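You operate a simulated robot arm through the tools that you are given. There is no shell and no other tool.

The job below is to be done with a simulated robot arm. You get a single attempt, and the scene is never put back.

Task
Stand the plain paper in the paper tray and clamp it with the blue fence.
Fine: free the lock knob to slide the fence, then lock it. Set down upright: what you pick out.

The check looks at the end state, three seconds after you hand in, the way a careful person would. Anything else that was tipped, shoved, dropped, spilled or broken makes it a failure.

Robot
A 7-joint arm with a two-finger parallel gripper, fixed in place. Base frame: the origin is on the floor under the middle of its stand, x ahead of it, y to its left, z up; the work surface is at about z = 0.763. Units: m, degrees, N and s.
With the tool pointing down near the work surface it reaches from about 0.1 to 0.66 m from the base axis. Its first joint turns from -66.0 to 66.0 degrees. Payload 1.57 kg.
The tool frame sits at the grasp point between the pads (the TCP): z along the fingers, y along the line on which they close. The tips reach 0.03 m beyond it. Largest opening 0.08 m; finger width 0.017, thickness 0.012; the body of the gripper, 0.04 by 0.082 m, starts 0.08 m behind the TCP.
Orientation is that of the tool frame in the base frame, as a unit quaternion [x, y, z, w]. With the fingers straight down and closing along the base's y, the tool's x points along the base's -x, its y along +y and its z along -z.

Tools
- The arm moves only by the tool play_rows. Its argument "motion" is a list of rows, each an object of numbers (a shift or turn left out is 0, a gripper value left out holds the last): "wx", "wy", "wz": the turn, a rotation vector about the tool's x, y, z in degrees; "tx", "ty", "tz": the shift along the tool's x, y, z in m; "gripper": the opening, from 0 (shut) to 1 (fully open). In form: [{"wx": .., "wy": .., "wz": .., "tx": .., "ty": .., "tz": .., "gripper": ..}, ...]. A call has 1 to 20 rows; each row is the pose to reach, as a shift and turn from the pose commanded when the call began, along the tool's axes at that moment. Rows are played at 5 a second. More than 0.05 m and 8.6 degrees between two rows, or a gripper value outside its range, and nothing of the call is played. A pose out of reach is approached as far as the arm can. The call stops where the force on the tool passes 40 N (or 10 N more than at its start, if that is more) or the arm is blocked; 0.2 s more then pass. The fingers move at their own pace (about 0.072 m/s each) and stop on an object; they squeeze with about 39 N. The grip force told is the motor's: it shows also when the fingers shut on nothing. Time passes only in rows, and 0.2 s behind the last, so rows that repeat a pose let the fingers close. It gives the time, the measured TCP pose, the force on the tool (base axes), the opening and the grip force at its end, in the units of the frame above (readings bear some noise), with the torque about the TCP (base axes, N m) and any sound that the robot's microphone picked up.
- Cameras (640 x 400 px; columns grow to the right, rows downward): "scene" is fixed at [0.0525, 0.438, 1.4119]; the picture's right is [-0.75, -0.66, 0.00], its down [-0.45, 0.52, -0.73] and it looks along [0.48, -0.55, -0.69] (base axes); focal length 314 px, centre (320, 200). "wrist" rides on the gripper at [0.072, -0.007, -0.122] in the tool frame; the picture's right is [0.09, 1.00, 0.00], its down [-0.84, 0.08, -0.54] and it looks along [-0.54, 0.05, 0.84] (tool axes); focal length 238 px, centre (320, 200). There is no depth. A picture from a camera that has moved, and an enlarged one, comes with that camera's place and axes in the base frame and with its lens.
- snapshot(camera): a new picture of that camera. No time passes.
- close_up(camera, box): a new picture of the part [left, top, right, bottom] of that camera's present view, enlarged. No time passes.
- sign_off(): hands the job in; it is judged then, once.

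Places have to be worked out from the pictures, the camera data and where the tool is seen. Open the gripper and draw the arm clear of the work before you hand the job in, unless the task says otherwise.

The tools are called after "Call:" as name(argument=value, ...) on one line, values as JSON. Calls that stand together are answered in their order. play_rows: Moves the arm, as the interface text tells. Its arguments: {"type":"object","properties":{"motion":{"type":"array"}},"required":["motion"]} The other tools are called the same way: snapshot (camera) takes a picture; close_up (camera, box) takes an enlarged picture of a part of a camera's view; sign_off () hands the job in.

At the start:

```text
time_s: 0.0
tool_pos: [0.4205, -0.0132, 1.065]
tcp_rot: [0.0, 1.0, 0.0, 0.0]
ft_force: [-0.5, 0.2, 0.1]
torque: [-0.01, 0.0, 0.03]
opening: 0.0799
finger_force: 0.1
```

scene: 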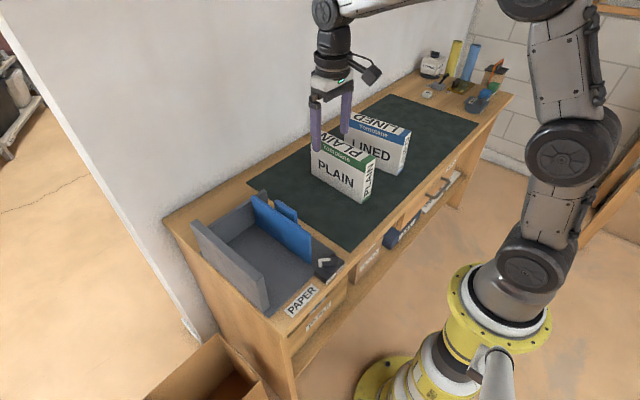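
wrist: 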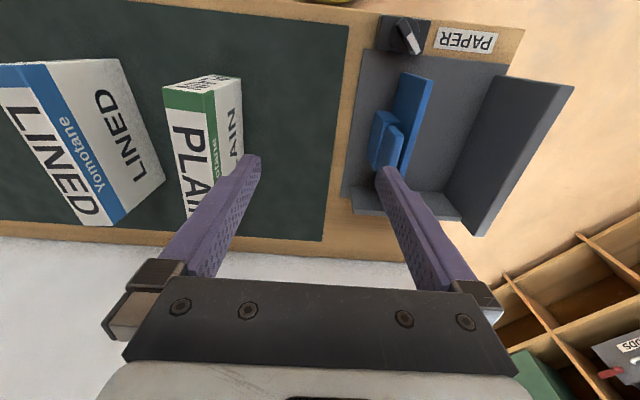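

I start by looking closely at the tray, the knob and the two packages in both cameras before any motion.

Call:
close_up(camera="scene", box=[180, 180, 360, 320])

Call:
close_up(camera="scene", box=[280, 80, 440, 220])

Call:
close_up(camera="wrist", box=[320, 0, 600, 240])

Call:
close_up(camera="wrist", box=[0, 20, 280, 240])

```text
2.86 times, centred on (270, 250) of scene
camera zoom: at [0.0525, 0.438, 1.4119], right [-0.75, -0.66, 0.0], down [-0.45, 0.52, -0.73], along [0.48, -0.55, -0.69], focal length 898 px, centre (463, 57)
```

zoom: 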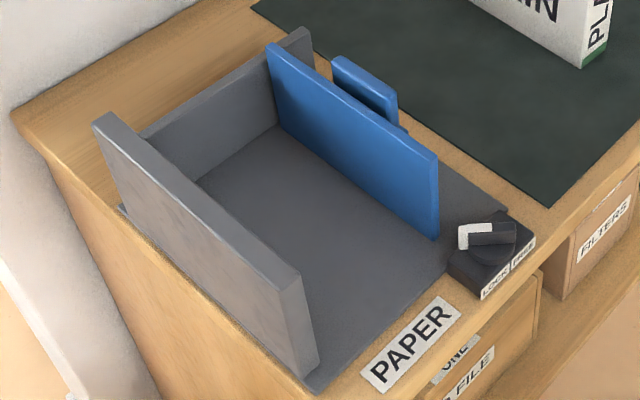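

```text
2.86 times, centred on (360, 150) of scene
camera zoom: at [0.0525, 0.438, 1.4119], right [-0.75, -0.66, 0.0], down [-0.45, 0.52, -0.73], along [0.48, -0.55, -0.69], focal length 898 px, centre (206, 343)
```

zoom: 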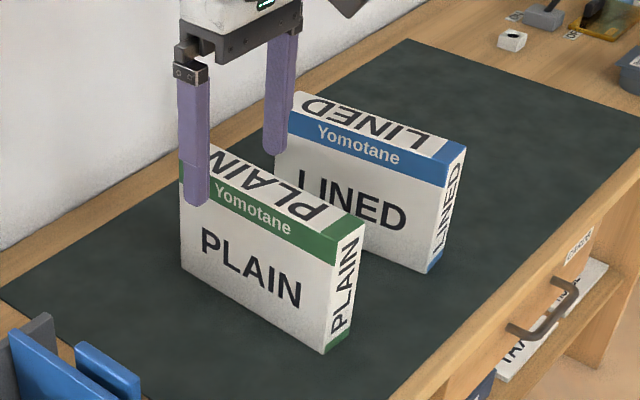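

```text
1.67 times, centred on (460, 120) of wrist
camera zoom: at [0.349, -0.0187, 1.1869], right [-0.09, 1.0, 0.0], down [0.84, 0.08, 0.54], along [0.54, 0.05, -0.84], focal length 397 px, centre (87, 333)
```

zoom: 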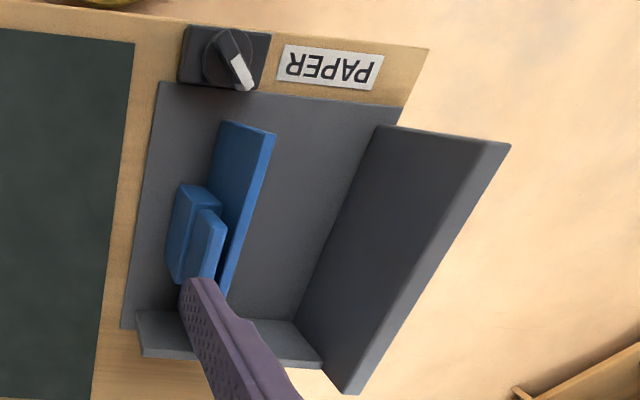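

```text
1.82 times, centred on (140, 130) of wrist
camera zoom: at [0.349, -0.0187, 1.1869], right [-0.09, 1.0, 0.0], down [0.84, 0.08, 0.54], along [0.54, 0.05, -0.84], focal length 433 px, centre (647, 327)
```

zoom: 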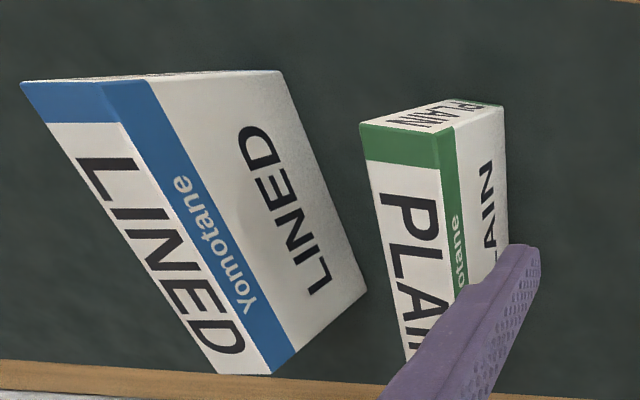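

The tray sits at about x 0.35–0.60, y 0.05–0.27, with the fence at y≈0.11, the end wall at y≈0.26, and the knob near (0.326, 0.094). PLAIN stands at about x 0.40–0.61, y≈-0.17. I zoom in on the knob, the fence handle and the gap between the packages.

Call:
close_up(camera="scene", box=[296, 232, 346, 270])

Call:
close_up(camera="wrist", box=[370, 0, 510, 88])

Call:
close_up(camera="scene", box=[240, 180, 330, 245])

Call:
close_up(camera="scene", box=[300, 100, 420, 210])

```text
10.53 times, centred on (321, 251) of scene
camera zoom: at [0.0525, 0.438, 1.4119], right [-0.75, -0.66, 0.0], down [-0.45, 0.52, -0.73], along [0.48, -0.55, -0.69], focal length 3307 px, centre (310, -337)
```

zoom: 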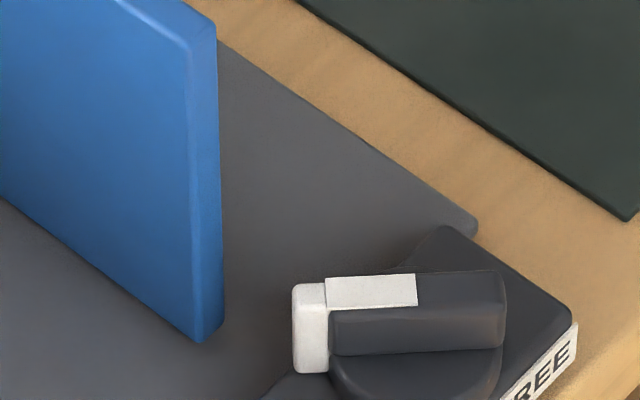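

```text
4.55 times, centred on (440, 44) of wrist
camera zoom: at [0.349, -0.0187, 1.1869], right [-0.09, 1.0, 0.0], down [0.84, 0.08, 0.54], along [0.54, 0.05, -0.84], focal length 1083 px, centre (-226, 909)
```

zoom: 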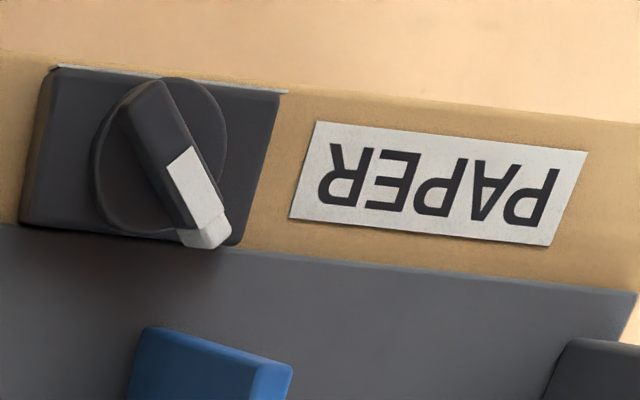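

```text
6.15 times, centred on (285, 212) of scene
camera zoom: at [0.0525, 0.438, 1.4119], right [-0.75, -0.66, 0.0], down [-0.45, 0.52, -0.73], along [0.48, -0.55, -0.69], focal length 1933 px, centre (535, 123)
```

zoom: 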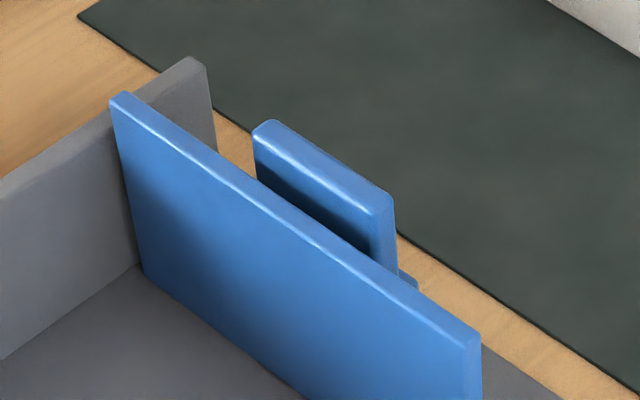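

```text
3.64 times, centred on (360, 155) of scene
camera zoom: at [0.0525, 0.438, 1.4119], right [-0.75, -0.66, 0.0], down [-0.45, 0.52, -0.73], along [0.48, -0.55, -0.69], focal length 1142 px, centre (174, 364)
```

zoom: 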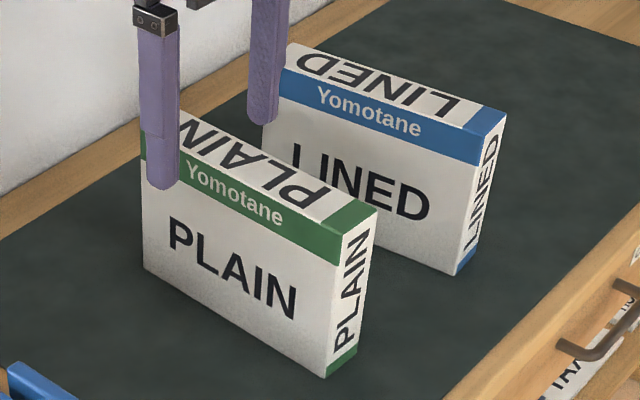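

The knob's white pointer points toward +x/+y, and its block carries the labels LOCK (+y side) and FREE (-y side). I move the wrist camera back and left for a closer look at the knob from above.

Call:
play_rows(motion=[{"tx": 0.035, "ty": 0.018, "tz": 0.01}, {"tx": 0.07, "ty": 0.036, "tz": 0.02}, {"tx": 0.105, "ty": 0.054, "tz": 0.035}, {"tx": 0.14, "ty": 0.072, "tz": 0.05}, {"tx": 0.17, "ty": 0.088, "tz": 0.065}, {"tx": 0.2, "ty": 0.1, "tz": 0.085}, {"tx": 0.2, "ty": 0.1, "tz": 0.085}])

```text
time_s: 1.6
tool_pos: [0.2212, 0.0881, 0.9809]
tcp_rot: [0.001, 1.0, 0.0, 0.0]
ft_force: [-0.2, -0.6, 0.4]
torque: [0.0, 0.01, -0.02]
opening: 0.0801
finger_force: 0.1
```

Now at about (0.22, 0.09, 0.98); I take a wrist picture to inspect the knob and tray.

Call:
snapshot(camera="wrist")

Call:
snapshot(camera="scene")

```text
taken
camera wrist: at [0.1499, 0.0815, 1.1027], right [-0.09, 1.0, 0.0], down [0.84, 0.08, 0.54], along [0.54, 0.05, -0.84], focal length 238 px, centre (320, 200)
```

wrist: 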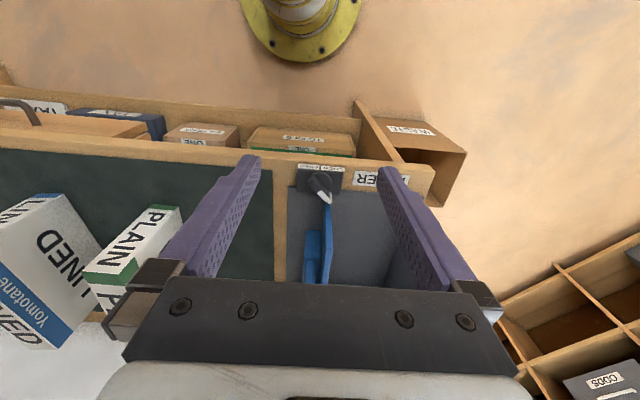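

```text
taken
```

scene: 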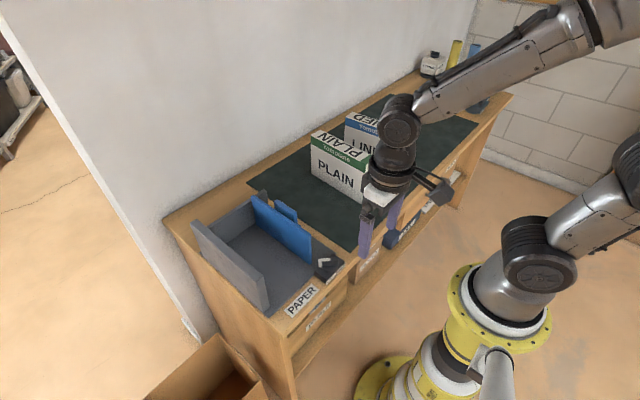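

Call:
close_up(camera="wrist", box=[280, 155, 380, 217])

Call:
close_up(camera="scene", box=[300, 240, 350, 272])

```text
6.40 times, centred on (330, 186) of wrist
camera zoom: at [0.1499, 0.0815, 1.1027], right [-0.09, 1.0, 0.0], down [0.84, 0.08, 0.54], along [0.54, 0.05, -0.84], focal length 1525 px, centre (256, 290)
```

zoom: 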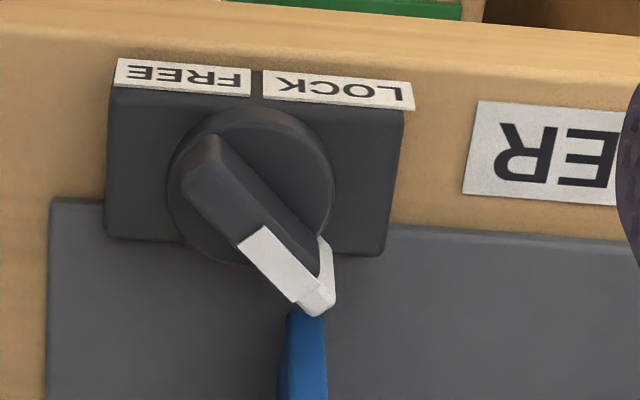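

```text
12.50 times, centred on (325, 256) of scene
camera zoom: at [0.0525, 0.438, 1.4119], right [-0.75, -0.66, 0.0], down [-0.45, 0.52, -0.73], along [0.48, -0.55, -0.69], focal length 3927 px, centre (258, -500)
```

zoom: 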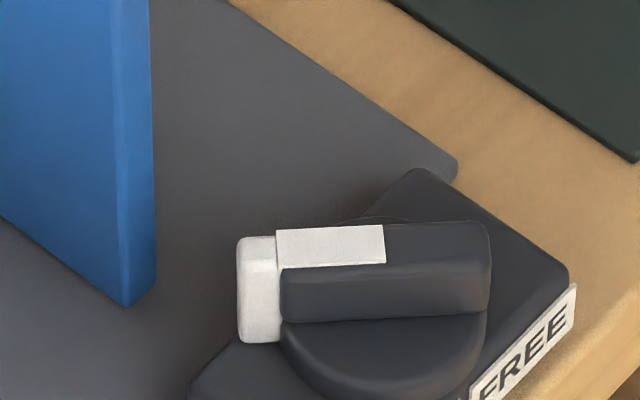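

The lever is about 46 mm long and points at roughly 45° toward +x/+y, which is the LOCK half, so FREE should be the mirrored direction toward +x/-y. I move above the knob centre, about (0.322, 0.098), with the tool turned -45° about its z so the fingers straddle the lever.

Call:
play_rows(motion=[{"tx": -0.017, "ty": 0.002, "tz": 0.0, "wz": -7.5, "gripper": 0.5}, {"tx": -0.034, "ty": 0.004, "tz": 0.005, "wz": -15}, {"tx": -0.051, "ty": 0.006, "tz": 0.01, "wz": -22.5}, {"tx": -0.068, "ty": 0.008, "tz": 0.015, "wz": -30}, {"tx": -0.085, "ty": 0.009, "tz": 0.02, "wz": -37.5}, {"tx": -0.1015, "ty": 0.0105, "tz": 0.03, "wz": -45}, {"tx": -0.1015, "ty": 0.0105, "tz": 0.04, "wz": -45}, {"tx": -0.1015, "ty": 0.0105, "tz": 0.04, "wz": -45}])

Call:
snapshot(camera="wrist")

Call:
snapshot(camera="scene")

```text
time_s: 3.4
tool_pos: [0.3224, 0.0969, 0.9396]
tcp_rot: [-0.383, 0.924, 0.0, 0.0]
ft_force: [-1.5, -0.3, 1.2]
torque: [0.01, -0.01, -0.02]
opening: 0.0401
finger_force: 0.0
```

```text
taken
camera wrist: at [0.2761, 0.0429, 1.0612], right [-0.77, 0.64, 0.0], down [0.54, 0.65, 0.54], along [0.35, 0.42, -0.84], focal length 238 px, centre (320, 200)
```

wrist: 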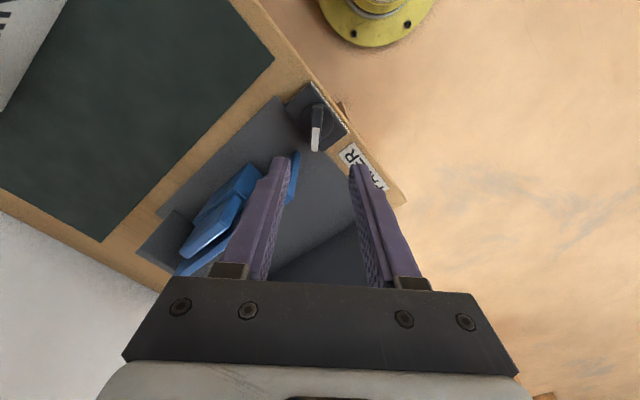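

```text
taken
```

scene: 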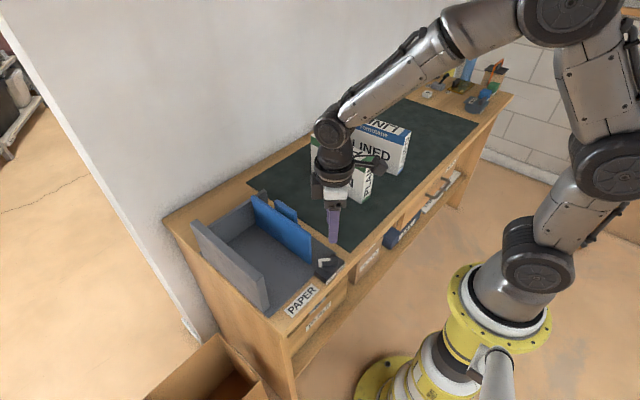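

Call:
close_up(camera="wrist", box=[270, 70, 400, 190])

Call:
close_up(camera="scene", box=[290, 180, 370, 280])

```text
3.33 times, centred on (335, 130) of wrist
camera zoom: at [0.2761, 0.0429, 1.0612], right [-0.77, 0.64, 0.0], down [0.54, 0.65, 0.54], along [0.35, 0.42, -0.84], focal length 794 px, centre (270, 433)
```

zoom: 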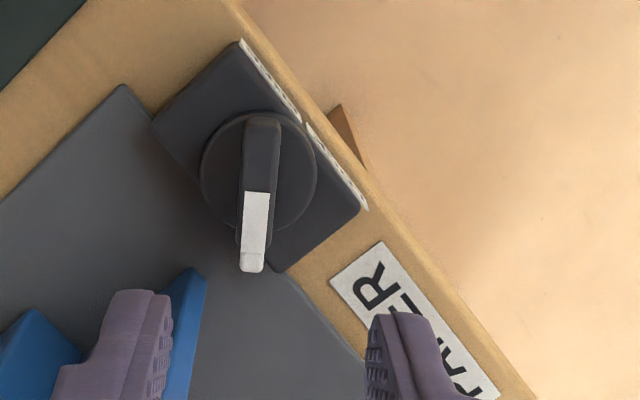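

```text
4.00 times, centred on (330, 230) of scene
camera zoom: at [0.0525, 0.438, 1.4119], right [-0.75, -0.66, 0.0], down [-0.45, 0.52, -0.73], along [0.48, -0.55, -0.69], focal length 1256 px, centre (280, 80)
```

zoom: 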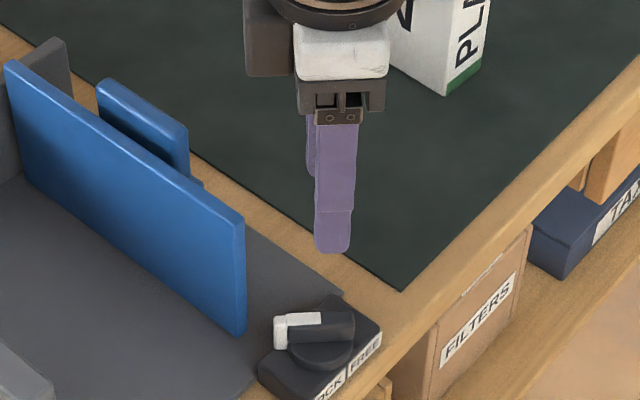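

In the tool frame the lever lies along tool x at y≈-0.0047, with its top at z≈0.806 and the disc top at z≈0.79. I shift by -0.0047 in tool y, lower until the tips are just above the lever, and check again.

Call:
play_rows(motion=[{"ty": -0.0047, "tz": 0.02}, {"ty": -0.0047, "tz": 0.045}, {"ty": -0.0047, "tz": 0.065}, {"ty": -0.0047, "tz": 0.08}, {"ty": -0.0047, "tz": 0.08}])

Call:
close_up(camera="wrist", box=[240, 60, 420, 200])

Call:
close_up(camera="scene", box=[290, 220, 360, 280])

```text
time_s: 4.6
tool_pos: [0.3257, 0.0932, 0.8613]
tcp_rot: [-0.382, 0.924, -0.001, 0.001]
ft_force: [0.2, 0.4, 0.3]
torque: [0.03, 0.0, 0.01]
opening: 0.04
finger_force: 0.1
```

```text
2.86 times, centred on (330, 130) of wrist
camera zoom: at [0.2793, 0.0391, 0.9819], right [-0.77, 0.64, 0.0], down [0.54, 0.65, 0.54], along [0.35, 0.42, -0.84], focal length 681 px, centre (291, 400)
```

zoom: 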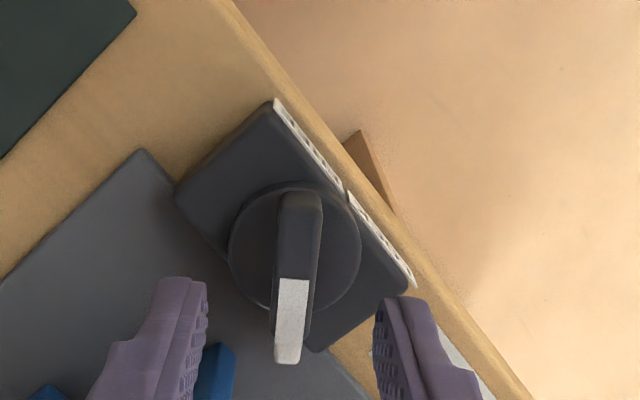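

```text
6.67 times, centred on (325, 250) of scene
camera zoom: at [0.0525, 0.438, 1.4119], right [-0.75, -0.66, 0.0], down [-0.45, 0.52, -0.73], along [0.48, -0.55, -0.69], focal length 2094 px, centre (287, -133)
```

zoom: 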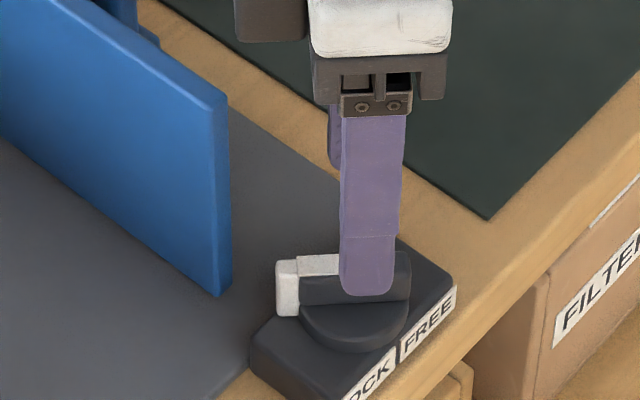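

The lever is now centred between the fingers to within about 0.5 mm, with its top at z≈0.807 and the disc top at z≈0.793. I lower to TCP z≈0.827 and close on the lever.

Call:
play_rows(motion=[{"tx": 0.001, "ty": 0.0006, "tz": 0.012}, {"tx": 0.001, "ty": 0.0006, "tz": 0.024}, {"tx": 0.001, "ty": 0.0006, "tz": 0.034}, {"tx": 0.001, "ty": 0.0006, "tz": 0.034}])

Call:
close_up(camera="scene", box=[290, 220, 360, 280])

Call:
close_up(camera="wrist", box=[240, 60, 420, 200])

```text
time_s: 5.6
tool_pos: [0.3249, 0.0937, 0.8271]
tcp_rot: [-0.382, 0.924, -0.001, 0.001]
ft_force: [0.4, 0.9, 0.1]
torque: [0.03, 0.02, 0.03]
opening: 0.04
finger_force: 0.0
```

```text
6.67 times, centred on (325, 250) of scene
camera zoom: at [0.0525, 0.438, 1.4119], right [-0.75, -0.66, 0.0], down [-0.45, 0.52, -0.73], along [0.48, -0.55, -0.69], focal length 2094 px, centre (287, -133)
```

zoom: 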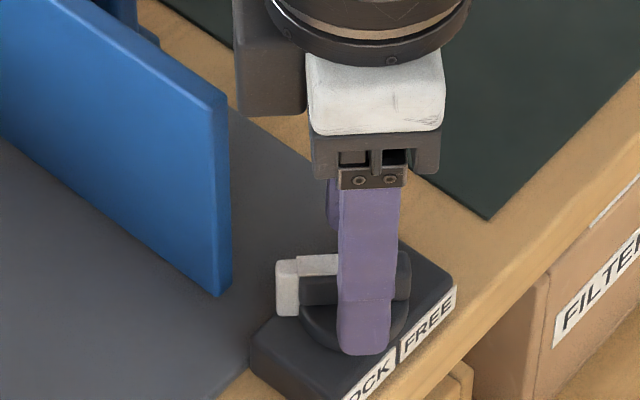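

```text
2.86 times, centred on (330, 130) of wrist
camera zoom: at [0.2794, 0.0391, 0.9471], right [-0.77, 0.64, 0.0], down [0.54, 0.65, 0.54], along [0.35, 0.42, -0.84], focal length 681 px, centre (291, 400)
```

zoom: 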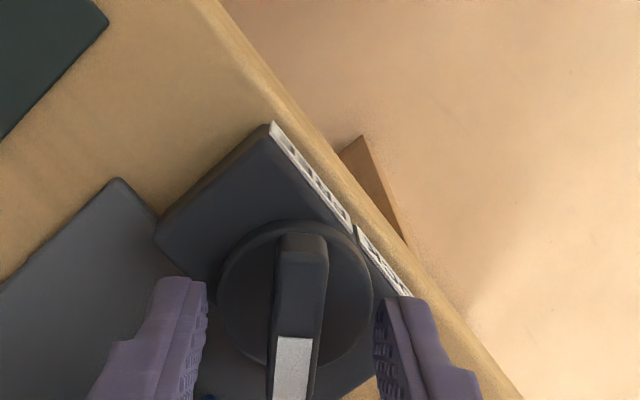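

The lever is centred between the pads, with its back end at tool x≈+0.022 so its middle sits at the TCP. I close the gripper on it.

Call:
play_rows(motion=[{"gripper": 0.3}, {"gripper": 0.15}, {"gripper": 0.0}, {"gripper": 0.0}, {"gripper": 0.0}])

```text
time_s: 6.8
tool_pos: [0.3242, 0.0944, 0.8253]
tcp_rot: [-0.382, 0.924, -0.001, -0.001]
ft_force: [-8.0, 16.5, 2.0]
torque: [0.4, 0.22, -0.02]
opening: 0.0121
finger_force: 29.2
```

The pads hold the lever (opening 12 mm) with a small sideways load, so I shift +1 mm in tool y to relieve it. I turn the knob clockwise as seen from above, 45° first, and watch the torque.

Call:
play_rows(motion=[{"ty": 0.001}, {"ty": 0.001, "wz": 5}, {"ty": 0.001, "wz": 10}, {"ty": 0.001, "wz": 15}, {"ty": 0.001, "wz": 20}, {"ty": 0.001, "wz": 25}, {"ty": 0.001, "wz": 30}, {"ty": 0.001, "wz": 35}, {"ty": 0.001, "wz": 40}, {"ty": 0.001, "wz": 45}, {"ty": 0.001, "wz": 45}])

Call:
close_up(camera="scene", box=[290, 220, 360, 280])

Call:
close_up(camera="wrist", box=[240, 60, 420, 200])

```text
time_s: 9.2
tool_pos: [0.3237, 0.0949, 0.8254]
tcp_rot: [0.002, 1.0, 0.0, 0.0]
ft_force: [-1.5, 22.8, -17.6]
torque: [0.54, -0.31, 0.03]
opening: 0.0119
finger_force: 29.6
```

```text
6.67 times, centred on (325, 250) of scene
camera zoom: at [0.0526, 0.4386, 1.4117], right [-0.75, -0.66, 0.0], down [-0.45, 0.52, -0.73], along [0.48, -0.55, -0.69], focal length 2094 px, centre (287, -133)
```

zoom: 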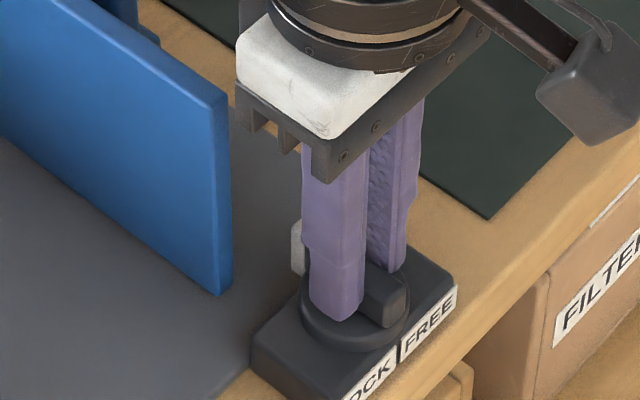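

```text
2.86 times, centred on (330, 130) of wrist
camera zoom: at [0.2525, 0.0896, 0.9473], right [-0.09, 1.0, 0.0], down [0.84, 0.08, 0.54], along [0.54, 0.05, -0.84], focal length 681 px, centre (291, 400)
```

zoom: 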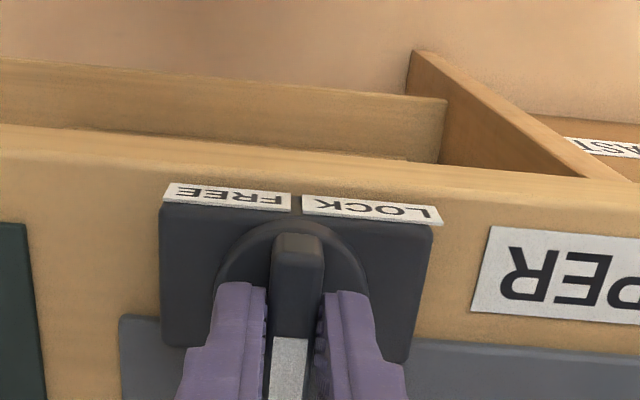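

The lever now points straight ahead, halfway, with some side load (+y 23 N) and downward load. I ease the commanded position by 1.5 mm in +y and 1.5 mm down to relieve it, then continue turning.

Call:
play_rows(motion=[{"ty": 0.0015, "tz": 0.0015}, {"ty": 0.0015, "tz": 0.0015}])

```text
time_s: 9.8
tool_pos: [0.3224, 0.0951, 0.8243]
tcp_rot: [0.001, 1.0, 0.0, 0.001]
ft_force: [2.2, 2.2, -0.9]
torque: [0.12, 0.84, -0.01]
opening: 0.0118
finger_force: 29.0
```

Forces are near zero now, so I continue the turn another 45° toward FREE.

Call:
play_rows(motion=[{"wz": 5}, {"wz": 10}, {"wz": 15}, {"wz": 20}, {"wz": 25}, {"wz": 30}, {"wz": 35}, {"wz": 40}, {"wz": 45}, {"wz": 45}])

Call:
close_up(camera="scene", box=[290, 220, 360, 280])

Call:
close_up(camera="wrist", box=[240, 60, 420, 200])

```text
time_s: 12.0
tool_pos: [0.3237, 0.0956, 0.8256]
tcp_rot: [0.385, 0.923, 0.0, 0.002]
ft_force: [-2.3, -9.2, 14.7]
torque: [-0.11, 0.24, 0.09]
opening: 0.0118
finger_force: 29.1
```

```text
6.67 times, centred on (325, 250) of scene
camera zoom: at [0.0523, 0.4378, 1.412], right [-0.75, -0.66, 0.0], down [-0.45, 0.52, -0.73], along [0.48, -0.55, -0.69], focal length 2094 px, centre (287, -133)
```

zoom: 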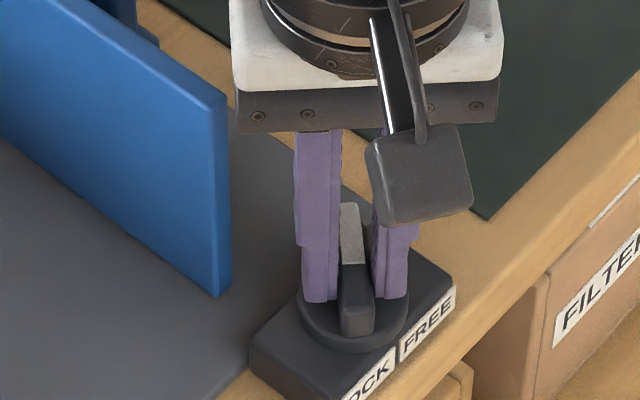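

```text
2.86 times, centred on (330, 130) of wrist
camera zoom: at [0.2692, 0.1433, 0.9468], right [0.64, 0.77, 0.0], down [0.64, -0.54, 0.54], along [0.42, -0.35, -0.84], focal length 681 px, centre (291, 400)
```

zoom: 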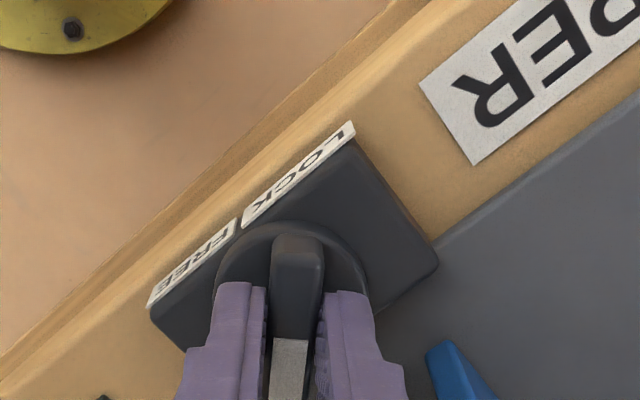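

The lever now points to about -45°, on the FREE side, with no notable resistance. I turn 5° more to feel for a stop.

Call:
play_rows(motion=[{"wz": 2.5}, {"wz": 5}, {"wz": 5}])

```text
time_s: 12.8
tool_pos: [0.3244, 0.0955, 0.8238]
tcp_rot: [0.423, 0.906, 0.0, 0.001]
ft_force: [2.9, -6.3, -4.0]
torque: [-0.41, -0.39, 0.62]
opening: 0.0132
finger_force: 30.2
```

The torque rose to 0.62 N·m and the pads began to wedge, so the lever is at its FREE stop. I turn back 5°, open, and lift straight up.

Call:
play_rows(motion=[{"wz": -5}, {"wz": -5, "gripper": 0.5}, {"wz": -5, "gripper": 0.5}, {"wz": -5, "gripper": 0.5}, {"wz": -5, "tz": -0.02}, {"wz": -5, "tz": -0.06}, {"wz": -5, "tz": -0.1}, {"wz": -5, "tz": -0.14}, {"wz": -5, "tz": -0.14}])

Call:
close_up(camera="scene", box=[180, 180, 360, 320])

Call:
snapshot(camera="wrist")

```text
time_s: 14.8
tool_pos: [0.3242, 0.0957, 0.966]
tcp_rot: [0.384, 0.923, 0.0, -0.001]
ft_force: [-0.1, -0.5, -0.3]
torque: [0.01, -0.03, -0.01]
opening: 0.0402
finger_force: 0.0
```

```text
2.86 times, centred on (270, 250) of scene
camera zoom: at [0.0525, 0.438, 1.4119], right [-0.75, -0.66, 0.0], down [-0.45, 0.52, -0.73], along [0.48, -0.55, -0.69], focal length 898 px, centre (463, 57)
```

zoom: 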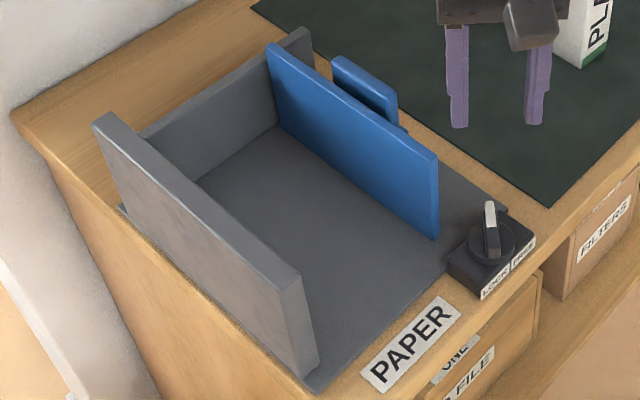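

```text
taken
camera wrist: at [0.2695, 0.1431, 1.0877], right [0.64, 0.77, 0.0], down [0.65, -0.54, 0.54], along [0.42, -0.35, -0.84], focal length 238 px, centre (320, 200)
```

wrist: 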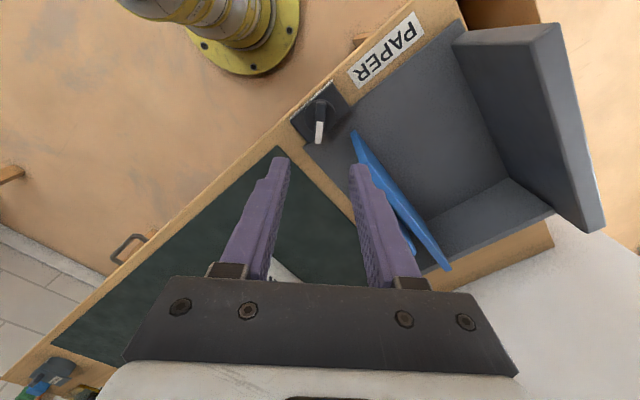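

The knob now points to FREE and the fence has not moved. Next I rise, turn back to the nominal orientation and move above PLAIN for a closer look.

Call:
play_rows(motion=[{"tx": -0.02, "ty": -0.006, "tz": -0.03, "wz": -5, "gripper": 1.0}, {"tx": -0.05, "ty": -0.016, "tz": -0.055, "wz": -10}, {"tx": -0.085, "ty": -0.027, "tz": -0.075, "wz": -15}, {"tx": -0.12, "ty": -0.038, "tz": -0.09, "wz": -20}, {"tx": -0.155, "ty": -0.05, "tz": -0.1, "wz": -25}, {"tx": -0.19, "ty": -0.061, "tz": -0.11, "wz": -30}, {"tx": -0.225, "ty": -0.072, "tz": -0.114, "wz": -35}, {"tx": -0.255, "ty": -0.082, "tz": -0.114, "wz": -40}, {"tx": -0.2845, "ty": -0.0909, "tz": -0.114, "wz": -45}, {"tx": -0.2845, "ty": -0.0909, "tz": -0.114, "wz": -45}])

Call:
snapshot(camera="wrist")

Call:
snapshot(camera="scene")

```text
time_s: 17.0
tool_pos: [0.463, -0.1698, 1.0792]
tcp_rot: [0.0, 1.0, 0.001, 0.0]
ft_force: [0.5, 0.0, 0.4]
torque: [-0.01, -0.02, 0.0]
opening: 0.0799
finger_force: 0.0
```

```text
taken
camera wrist: at [0.3918, -0.1745, 1.2023], right [-0.09, 1.0, 0.0], down [0.84, 0.08, 0.54], along [0.54, 0.05, -0.84], focal length 238 px, centre (320, 200)
```

wrist: 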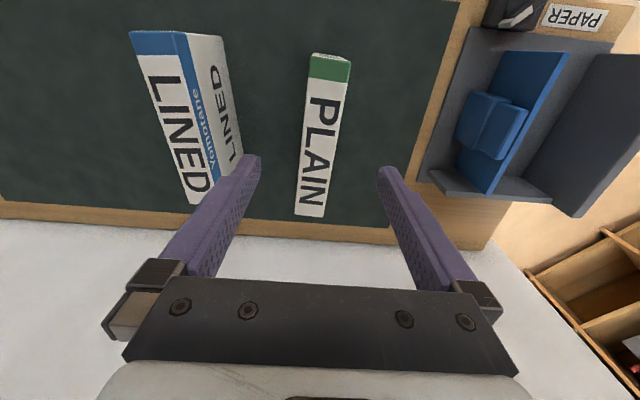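

```text
taken
```

scene: 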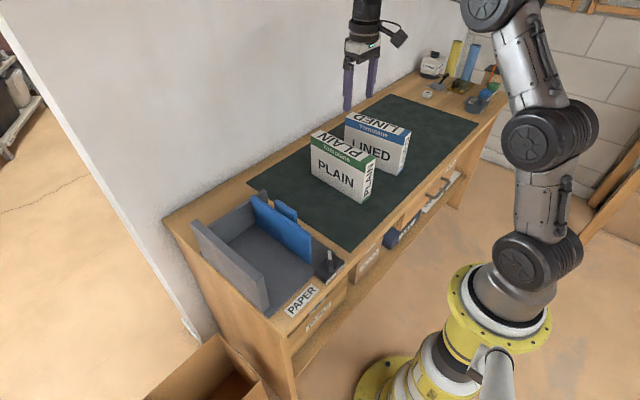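

Call:
close_up(camera="wrist", box=[260, 40, 400, 230])

Call:
close_up(camera="wrist", box=[410, 0, 640, 220])

Call:
close_up(camera="scene", box=[300, 100, 420, 210])

```text
2.11 times, centred on (330, 135) of wrist
camera zoom: at [0.3918, -0.1745, 1.2023], right [-0.09, 1.0, 0.0], down [0.84, 0.08, 0.54], along [0.54, 0.05, -0.84], focal length 502 px, centre (299, 337)
```

zoom: 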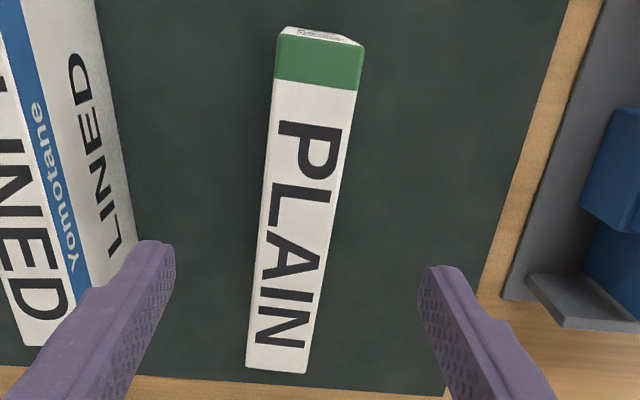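

```text
1.82 times, centred on (525, 110) of wrist
camera zoom: at [0.3918, -0.1745, 1.2023], right [-0.09, 1.0, 0.0], down [0.84, 0.08, 0.54], along [0.54, 0.05, -0.84], focal length 433 px, centre (-53, 364)
```

zoom: 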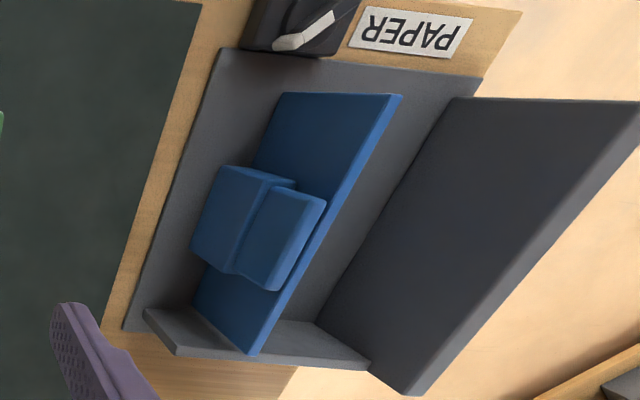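

```text
3.64 times, centred on (360, 155) of scene
camera zoom: at [0.0525, 0.438, 1.4119], right [-0.75, -0.66, 0.0], down [-0.45, 0.52, -0.73], along [0.48, -0.55, -0.69], focal length 1142 px, centre (174, 364)
```

zoom: 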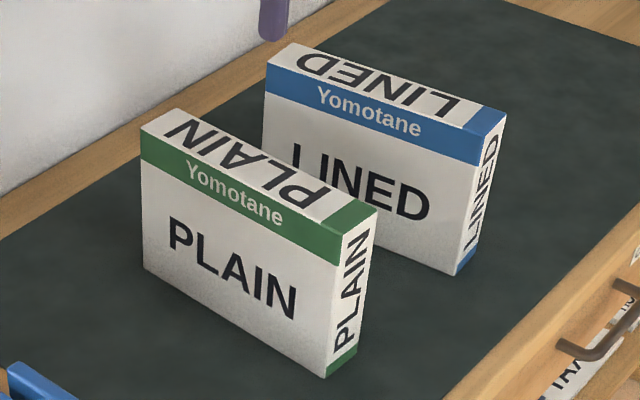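

PLAIN's top face spans about x 0.40–0.61 with its centre near (0.507, -0.169), yawed by about -2.2°. LINED is well clear. I go above the centre with a 2.2° turn, tips just above the box top, and check the alignment.

Call:
play_rows(motion=[{"tx": -0.02, "ty": 0.0, "tz": 0.02, "wz": 1, "gripper": 1.0}, {"tx": -0.0445, "ty": 0.001, "tz": 0.05, "wz": 2.2}, {"tx": -0.0445, "ty": 0.001, "tz": 0.085, "wz": 2.2}, {"tx": -0.0445, "ty": 0.001, "tz": 0.114, "wz": 2.2}, {"tx": -0.0445, "ty": 0.001, "tz": 0.114, "wz": 2.2}])

Call:
snapshot(camera="wrist")

Call:
close_up(camera="scene", box=[280, 60, 420, 210])

```text
time_s: 18.2
tool_pos: [0.5067, -0.1686, 0.964]
tcp_rot: [0.02, 1.0, 0.0, 0.001]
ft_force: [0.0, -0.7, -0.3]
torque: [0.03, 0.02, 0.01]
opening: 0.0799
finger_force: 0.0
```

```text
taken
camera wrist: at [0.4355, -0.1712, 1.0867], right [-0.05, 1.0, 0.0], down [0.84, 0.04, 0.54], along [0.54, 0.03, -0.84], focal length 238 px, centre (320, 200)
```

wrist: 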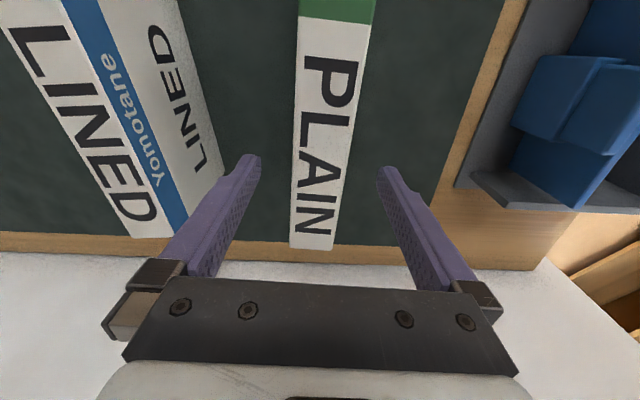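

```text
2.67 times, centred on (350, 135) of scene
camera zoom: at [0.0525, 0.438, 1.4119], right [-0.75, -0.66, 0.0], down [-0.45, 0.52, -0.73], along [0.48, -0.55, -0.69], focal length 838 px, centre (240, 373)
```

zoom: 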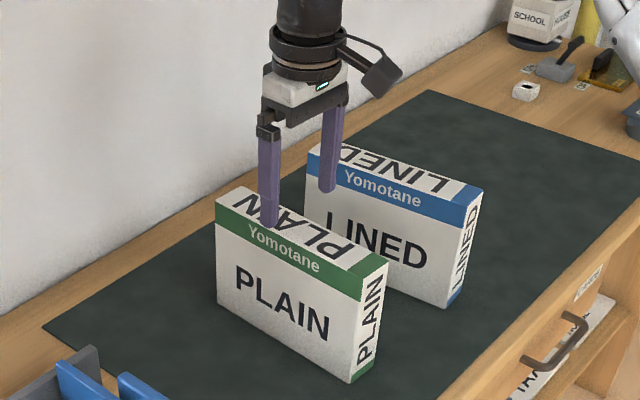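

The box is centred between the fingers to within a few mm, with about 17 mm clearance on each side. I descend to TCP z≈0.862 with the gripper open.

Call:
play_rows(motion=[{"ty": -0.001, "tz": 0.025}, {"ty": -0.001, "tz": 0.05}, {"ty": -0.001, "tz": 0.075}, {"ty": -0.001, "tz": 0.09}, {"ty": -0.001, "tz": 0.102}, {"ty": -0.001, "tz": 0.102}])

Call:
snapshot(camera="wrist")

Call:
close_up(camera="scene", box=[280, 60, 420, 210])

```text
time_s: 19.6
tool_pos: [0.5056, -0.1708, 0.8618]
tcp_rot: [0.02, 1.0, 0.0, 0.0]
ft_force: [-0.4, 0.4, 0.0]
torque: [-0.02, 0.01, -0.02]
opening: 0.08
finger_force: 0.0
```

```text
taken
camera wrist: at [0.4331, -0.1736, 0.9834], right [-0.05, 1.0, 0.0], down [0.84, 0.04, 0.54], along [0.54, 0.03, -0.84], focal length 238 px, centre (320, 200)
```

wrist: 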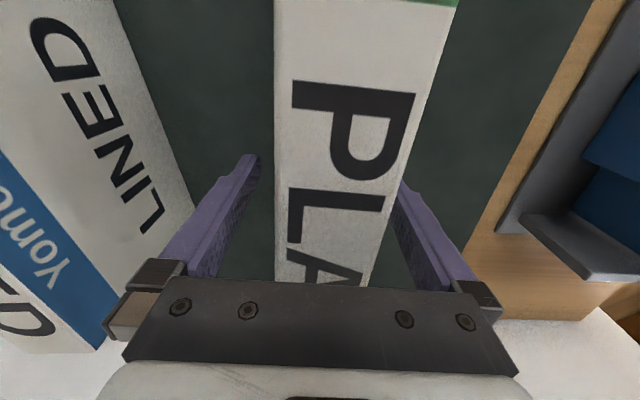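

```text
2.67 times, centred on (350, 135) of scene
camera zoom: at [0.0525, 0.438, 1.4119], right [-0.75, -0.66, 0.0], down [-0.45, 0.52, -0.73], along [0.48, -0.55, -0.69], focal length 838 px, centre (240, 373)
```

zoom: 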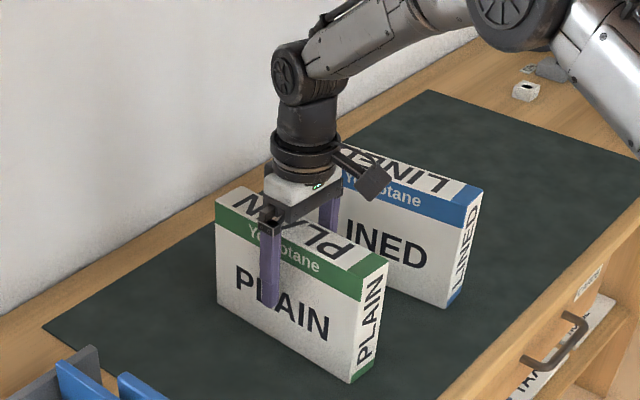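

The fingers straddle PLAIN in its upper half with clearance on both sides. I close on it and watch the grip.

Call:
play_rows(motion=[{"ty": 0.001, "gripper": 0.75}, {"ty": 0.001, "gripper": 0.65}, {"ty": 0.001, "gripper": 0.55}, {"ty": 0.001, "gripper": 0.3}, {"ty": 0.001, "gripper": 0.0}, {"ty": 0.001, "gripper": 0.0}, {"ty": 0.001, "gripper": 0.0}])

```text
time_s: 21.2
tool_pos: [0.5048, -0.1687, 0.8633]
tcp_rot: [0.021, 1.0, 0.0, 0.0]
ft_force: [3.1, 8.3, 1.9]
torque: [0.59, 0.89, -0.94]
opening: 0.045
finger_force: 39.2
```

PLAIN is gripped (45 mm thick, 39 N). I lift slowly by 3 cm and check that it holds level.

Call:
play_rows(motion=[{"tz": -0.005}, {"tz": -0.012}, {"tz": -0.02}, {"tz": -0.03}, {"tz": -0.03}, {"tz": -0.03}])

Call:
close_up(camera="scene", box=[280, 60, 420, 210])

Call:
snapshot(camera="wrist")

```text
time_s: 22.6
tool_pos: [0.5047, -0.1683, 0.8925]
tcp_rot: [0.021, 1.0, 0.001, 0.001]
ft_force: [-0.3, 0.6, -10.9]
torque: [0.01, 0.0, 0.02]
opening: 0.0445
finger_force: 38.9
```

```text
2.67 times, centred on (350, 135) of scene
camera zoom: at [0.0527, 0.438, 1.4119], right [-0.75, -0.66, 0.0], down [-0.45, 0.52, -0.73], along [0.48, -0.55, -0.69], focal length 838 px, centre (240, 373)
```

zoom: 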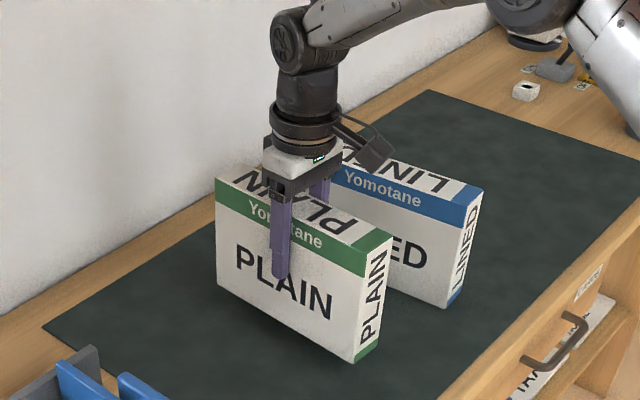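

```text
taken
camera wrist: at [0.4333, -0.1712, 1.014], right [-0.05, 1.0, 0.0], down [0.84, 0.04, 0.54], along [0.54, 0.03, -0.84], focal length 238 px, centre (320, 200)
```

wrist: 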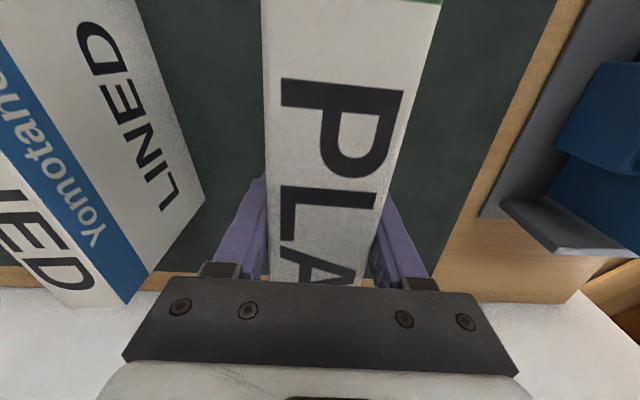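

PLAIN (about 1.1 kg) hangs level with no torque. I lift it another 16 cm so its bottom clears the fence and walls before carrying it across.

Call:
play_rows(motion=[{"tz": -0.01}, {"tz": -0.03}, {"tz": -0.055}, {"tz": -0.08}, {"tz": -0.105}, {"tz": -0.13}, {"tz": -0.15}, {"tz": -0.16}, {"tz": -0.16}])

```text
time_s: 24.6
tool_pos: [0.5052, -0.1688, 1.0515]
tcp_rot: [0.02, 1.0, 0.0, 0.0]
ft_force: [0.4, -0.6, -11.3]
torque: [-0.03, 0.02, 0.03]
opening: 0.0448
finger_force: 39.1
```

The box is at TCP z 1.05, with its bottom at about 0.95. I carry it across to above the tray slot at about (0.462, 0.198) and undo the small yaw.

Call:
play_rows(motion=[{"tx": 0.002, "ty": 0.01, "wz": -0.2}, {"tx": 0.006, "ty": 0.03, "wz": -0.4}, {"tx": 0.01, "ty": 0.06, "wz": -0.6}, {"tx": 0.015, "ty": 0.09, "wz": -0.8}, {"tx": 0.02, "ty": 0.12, "wz": -1.0}, {"tx": 0.025, "ty": 0.15, "wz": -1.2}, {"tx": 0.03, "ty": 0.18, "wz": -1.4}, {"tx": 0.035, "ty": 0.21, "wz": -1.6}, {"tx": 0.04, "ty": 0.24, "wz": -1.8}, {"tx": 0.045, "ty": 0.27, "wz": -2.0}, {"tx": 0.05, "ty": 0.3, "wz": -2.1}, {"tx": 0.054, "ty": 0.33, "wz": -2.2}, {"tx": 0.057, "ty": 0.355, "wz": -2.3}, {"tx": 0.0585, "ty": 0.364, "wz": -2.4}, {"tx": 0.0585, "ty": 0.364, "wz": -2.4}, {"tx": 0.0585, "ty": 0.364, "wz": -2.4}])

Call:
snapshot(camera="wrist")

Call:
snapshot(camera="scene")

```text
time_s: 28.0
tool_pos: [0.4594, 0.1949, 1.0518]
tcp_rot: [-0.002, 1.0, -0.001, 0.0]
ft_force: [0.6, 0.0, -9.5]
torque: [-0.01, 0.04, 0.02]
opening: 0.0447
finger_force: 39.1
```

```text
taken
camera wrist: at [0.3882, 0.1898, 1.1738], right [-0.09, 1.0, 0.0], down [0.84, 0.08, 0.54], along [0.54, 0.05, -0.84], focal length 238 px, centre (320, 200)
```

wrist: 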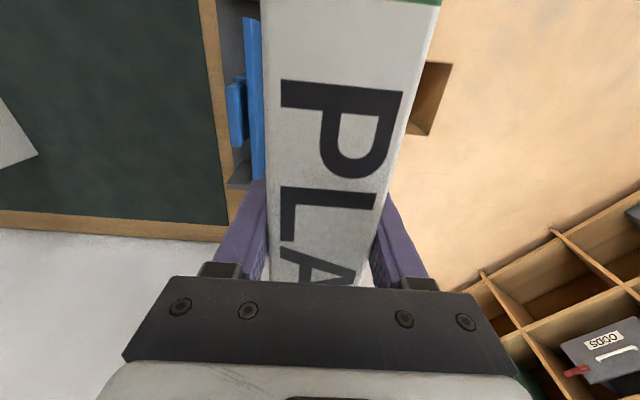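

```text
taken
```

scene: 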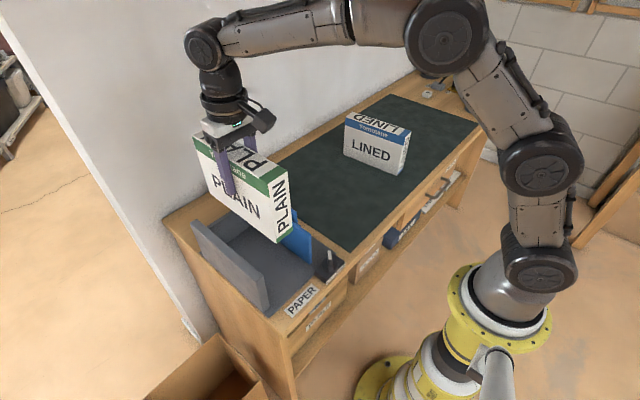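

The box is over the tray at y≈0.195. I zoom the scene view to measure its bottom edges against the tray walls before lowering.

Call:
close_up(camera="scene", box=[170, 110, 350, 320])

Call:
close_up(camera="wrist", box=[200, 0, 300, 200])

```text
1.90 times, centred on (260, 215) of scene
camera zoom: at [0.0527, 0.4381, 1.4118], right [-0.75, -0.66, 0.0], down [-0.45, 0.52, -0.73], along [0.48, -0.55, -0.69], focal length 598 px, centre (434, 171)
```

zoom: 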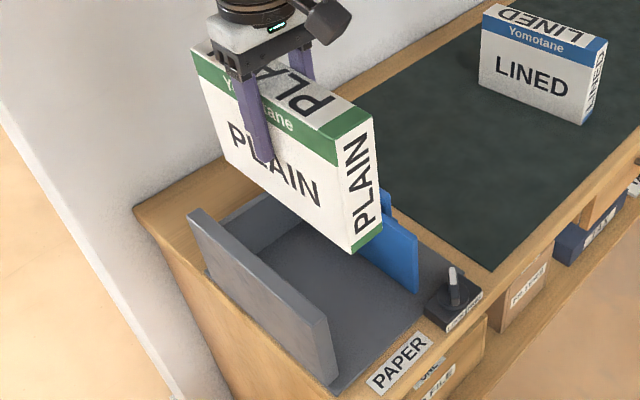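

```text
2.00 times, centred on (250, 100) of wrist
camera zoom: at [0.3882, 0.1898, 1.1738], right [-0.09, 1.0, 0.0], down [0.84, 0.08, 0.54], along [0.54, 0.05, -0.84], focal length 477 px, centre (460, 400)
```

zoom: 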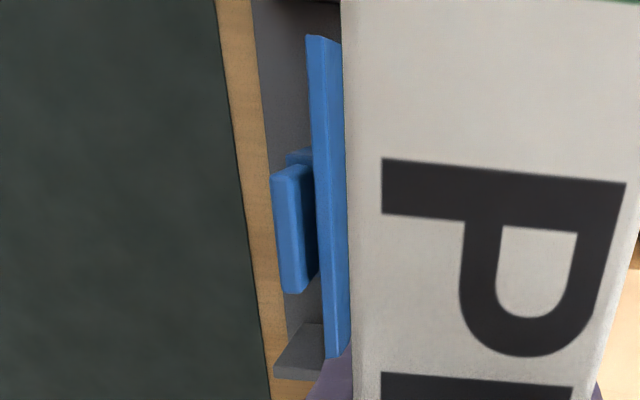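

The scene readings put the box's far end close to the back wall, so I zoom in more to measure the box ends and wall precisely.

Call:
close_up(camera="scene", box=[210, 170, 260, 220])

Call:
close_up(camera="scene", box=[180, 120, 250, 190])

Call:
close_up(camera="scene", box=[255, 200, 315, 260])

Call:
close_up(camera="scene", box=[185, 205, 285, 315])

```text
8.00 times, centred on (235, 195) of scene
camera zoom: at [0.0527, 0.4381, 1.4118], right [-0.75, -0.66, 0.0], down [-0.45, 0.52, -0.73], along [0.48, -0.55, -0.69], focal length 2513 px, centre (1000, 240)
```

zoom: 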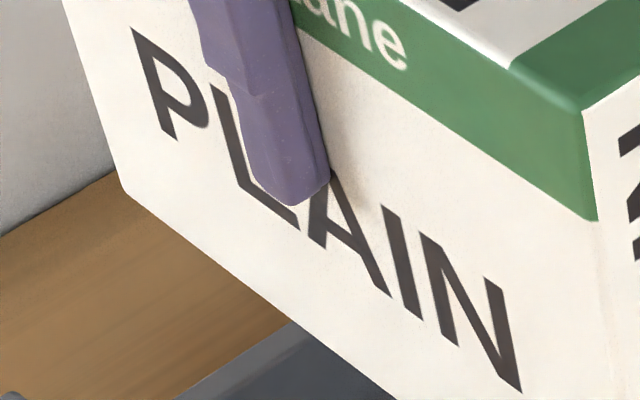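

```text
5.71 times, centred on (215, 155) of scene
camera zoom: at [0.0527, 0.4381, 1.4118], right [-0.75, -0.66, 0.0], down [-0.45, 0.52, -0.73], along [0.48, -0.55, -0.69], focal length 1795 px, centre (920, 457)
```

zoom: 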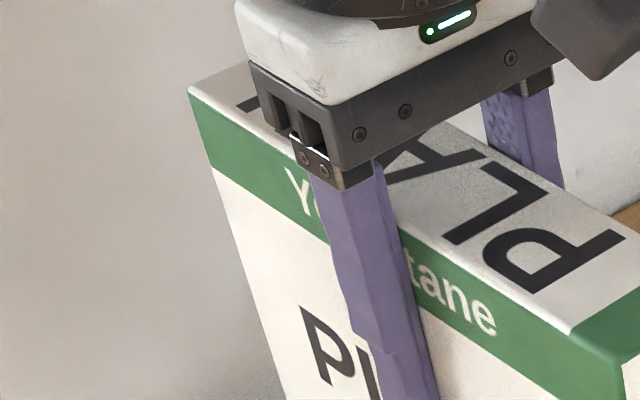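

```text
6.67 times, centred on (285, 230) of scene
camera zoom: at [0.0527, 0.4381, 1.4118], right [-0.75, -0.66, 0.0], down [-0.45, 0.52, -0.73], along [0.48, -0.55, -0.69], focal length 2094 px, centre (553, 0)
```

zoom: 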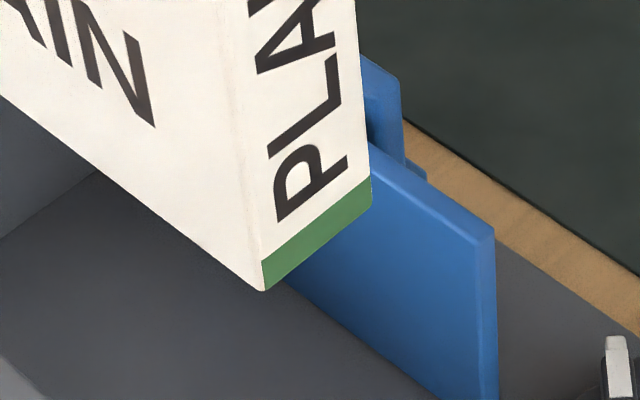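

```text
3.64 times, centred on (235, 260) of scene
camera zoom: at [0.0527, 0.4381, 1.4118], right [-0.75, -0.66, 0.0], down [-0.45, 0.52, -0.73], along [0.48, -0.55, -0.69], focal length 1142 px, centre (629, -18)
```

zoom: 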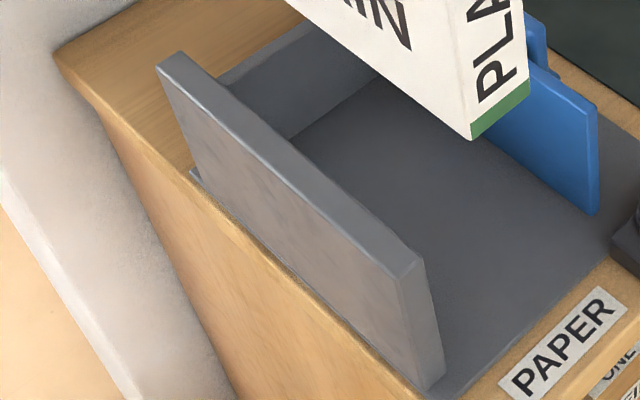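

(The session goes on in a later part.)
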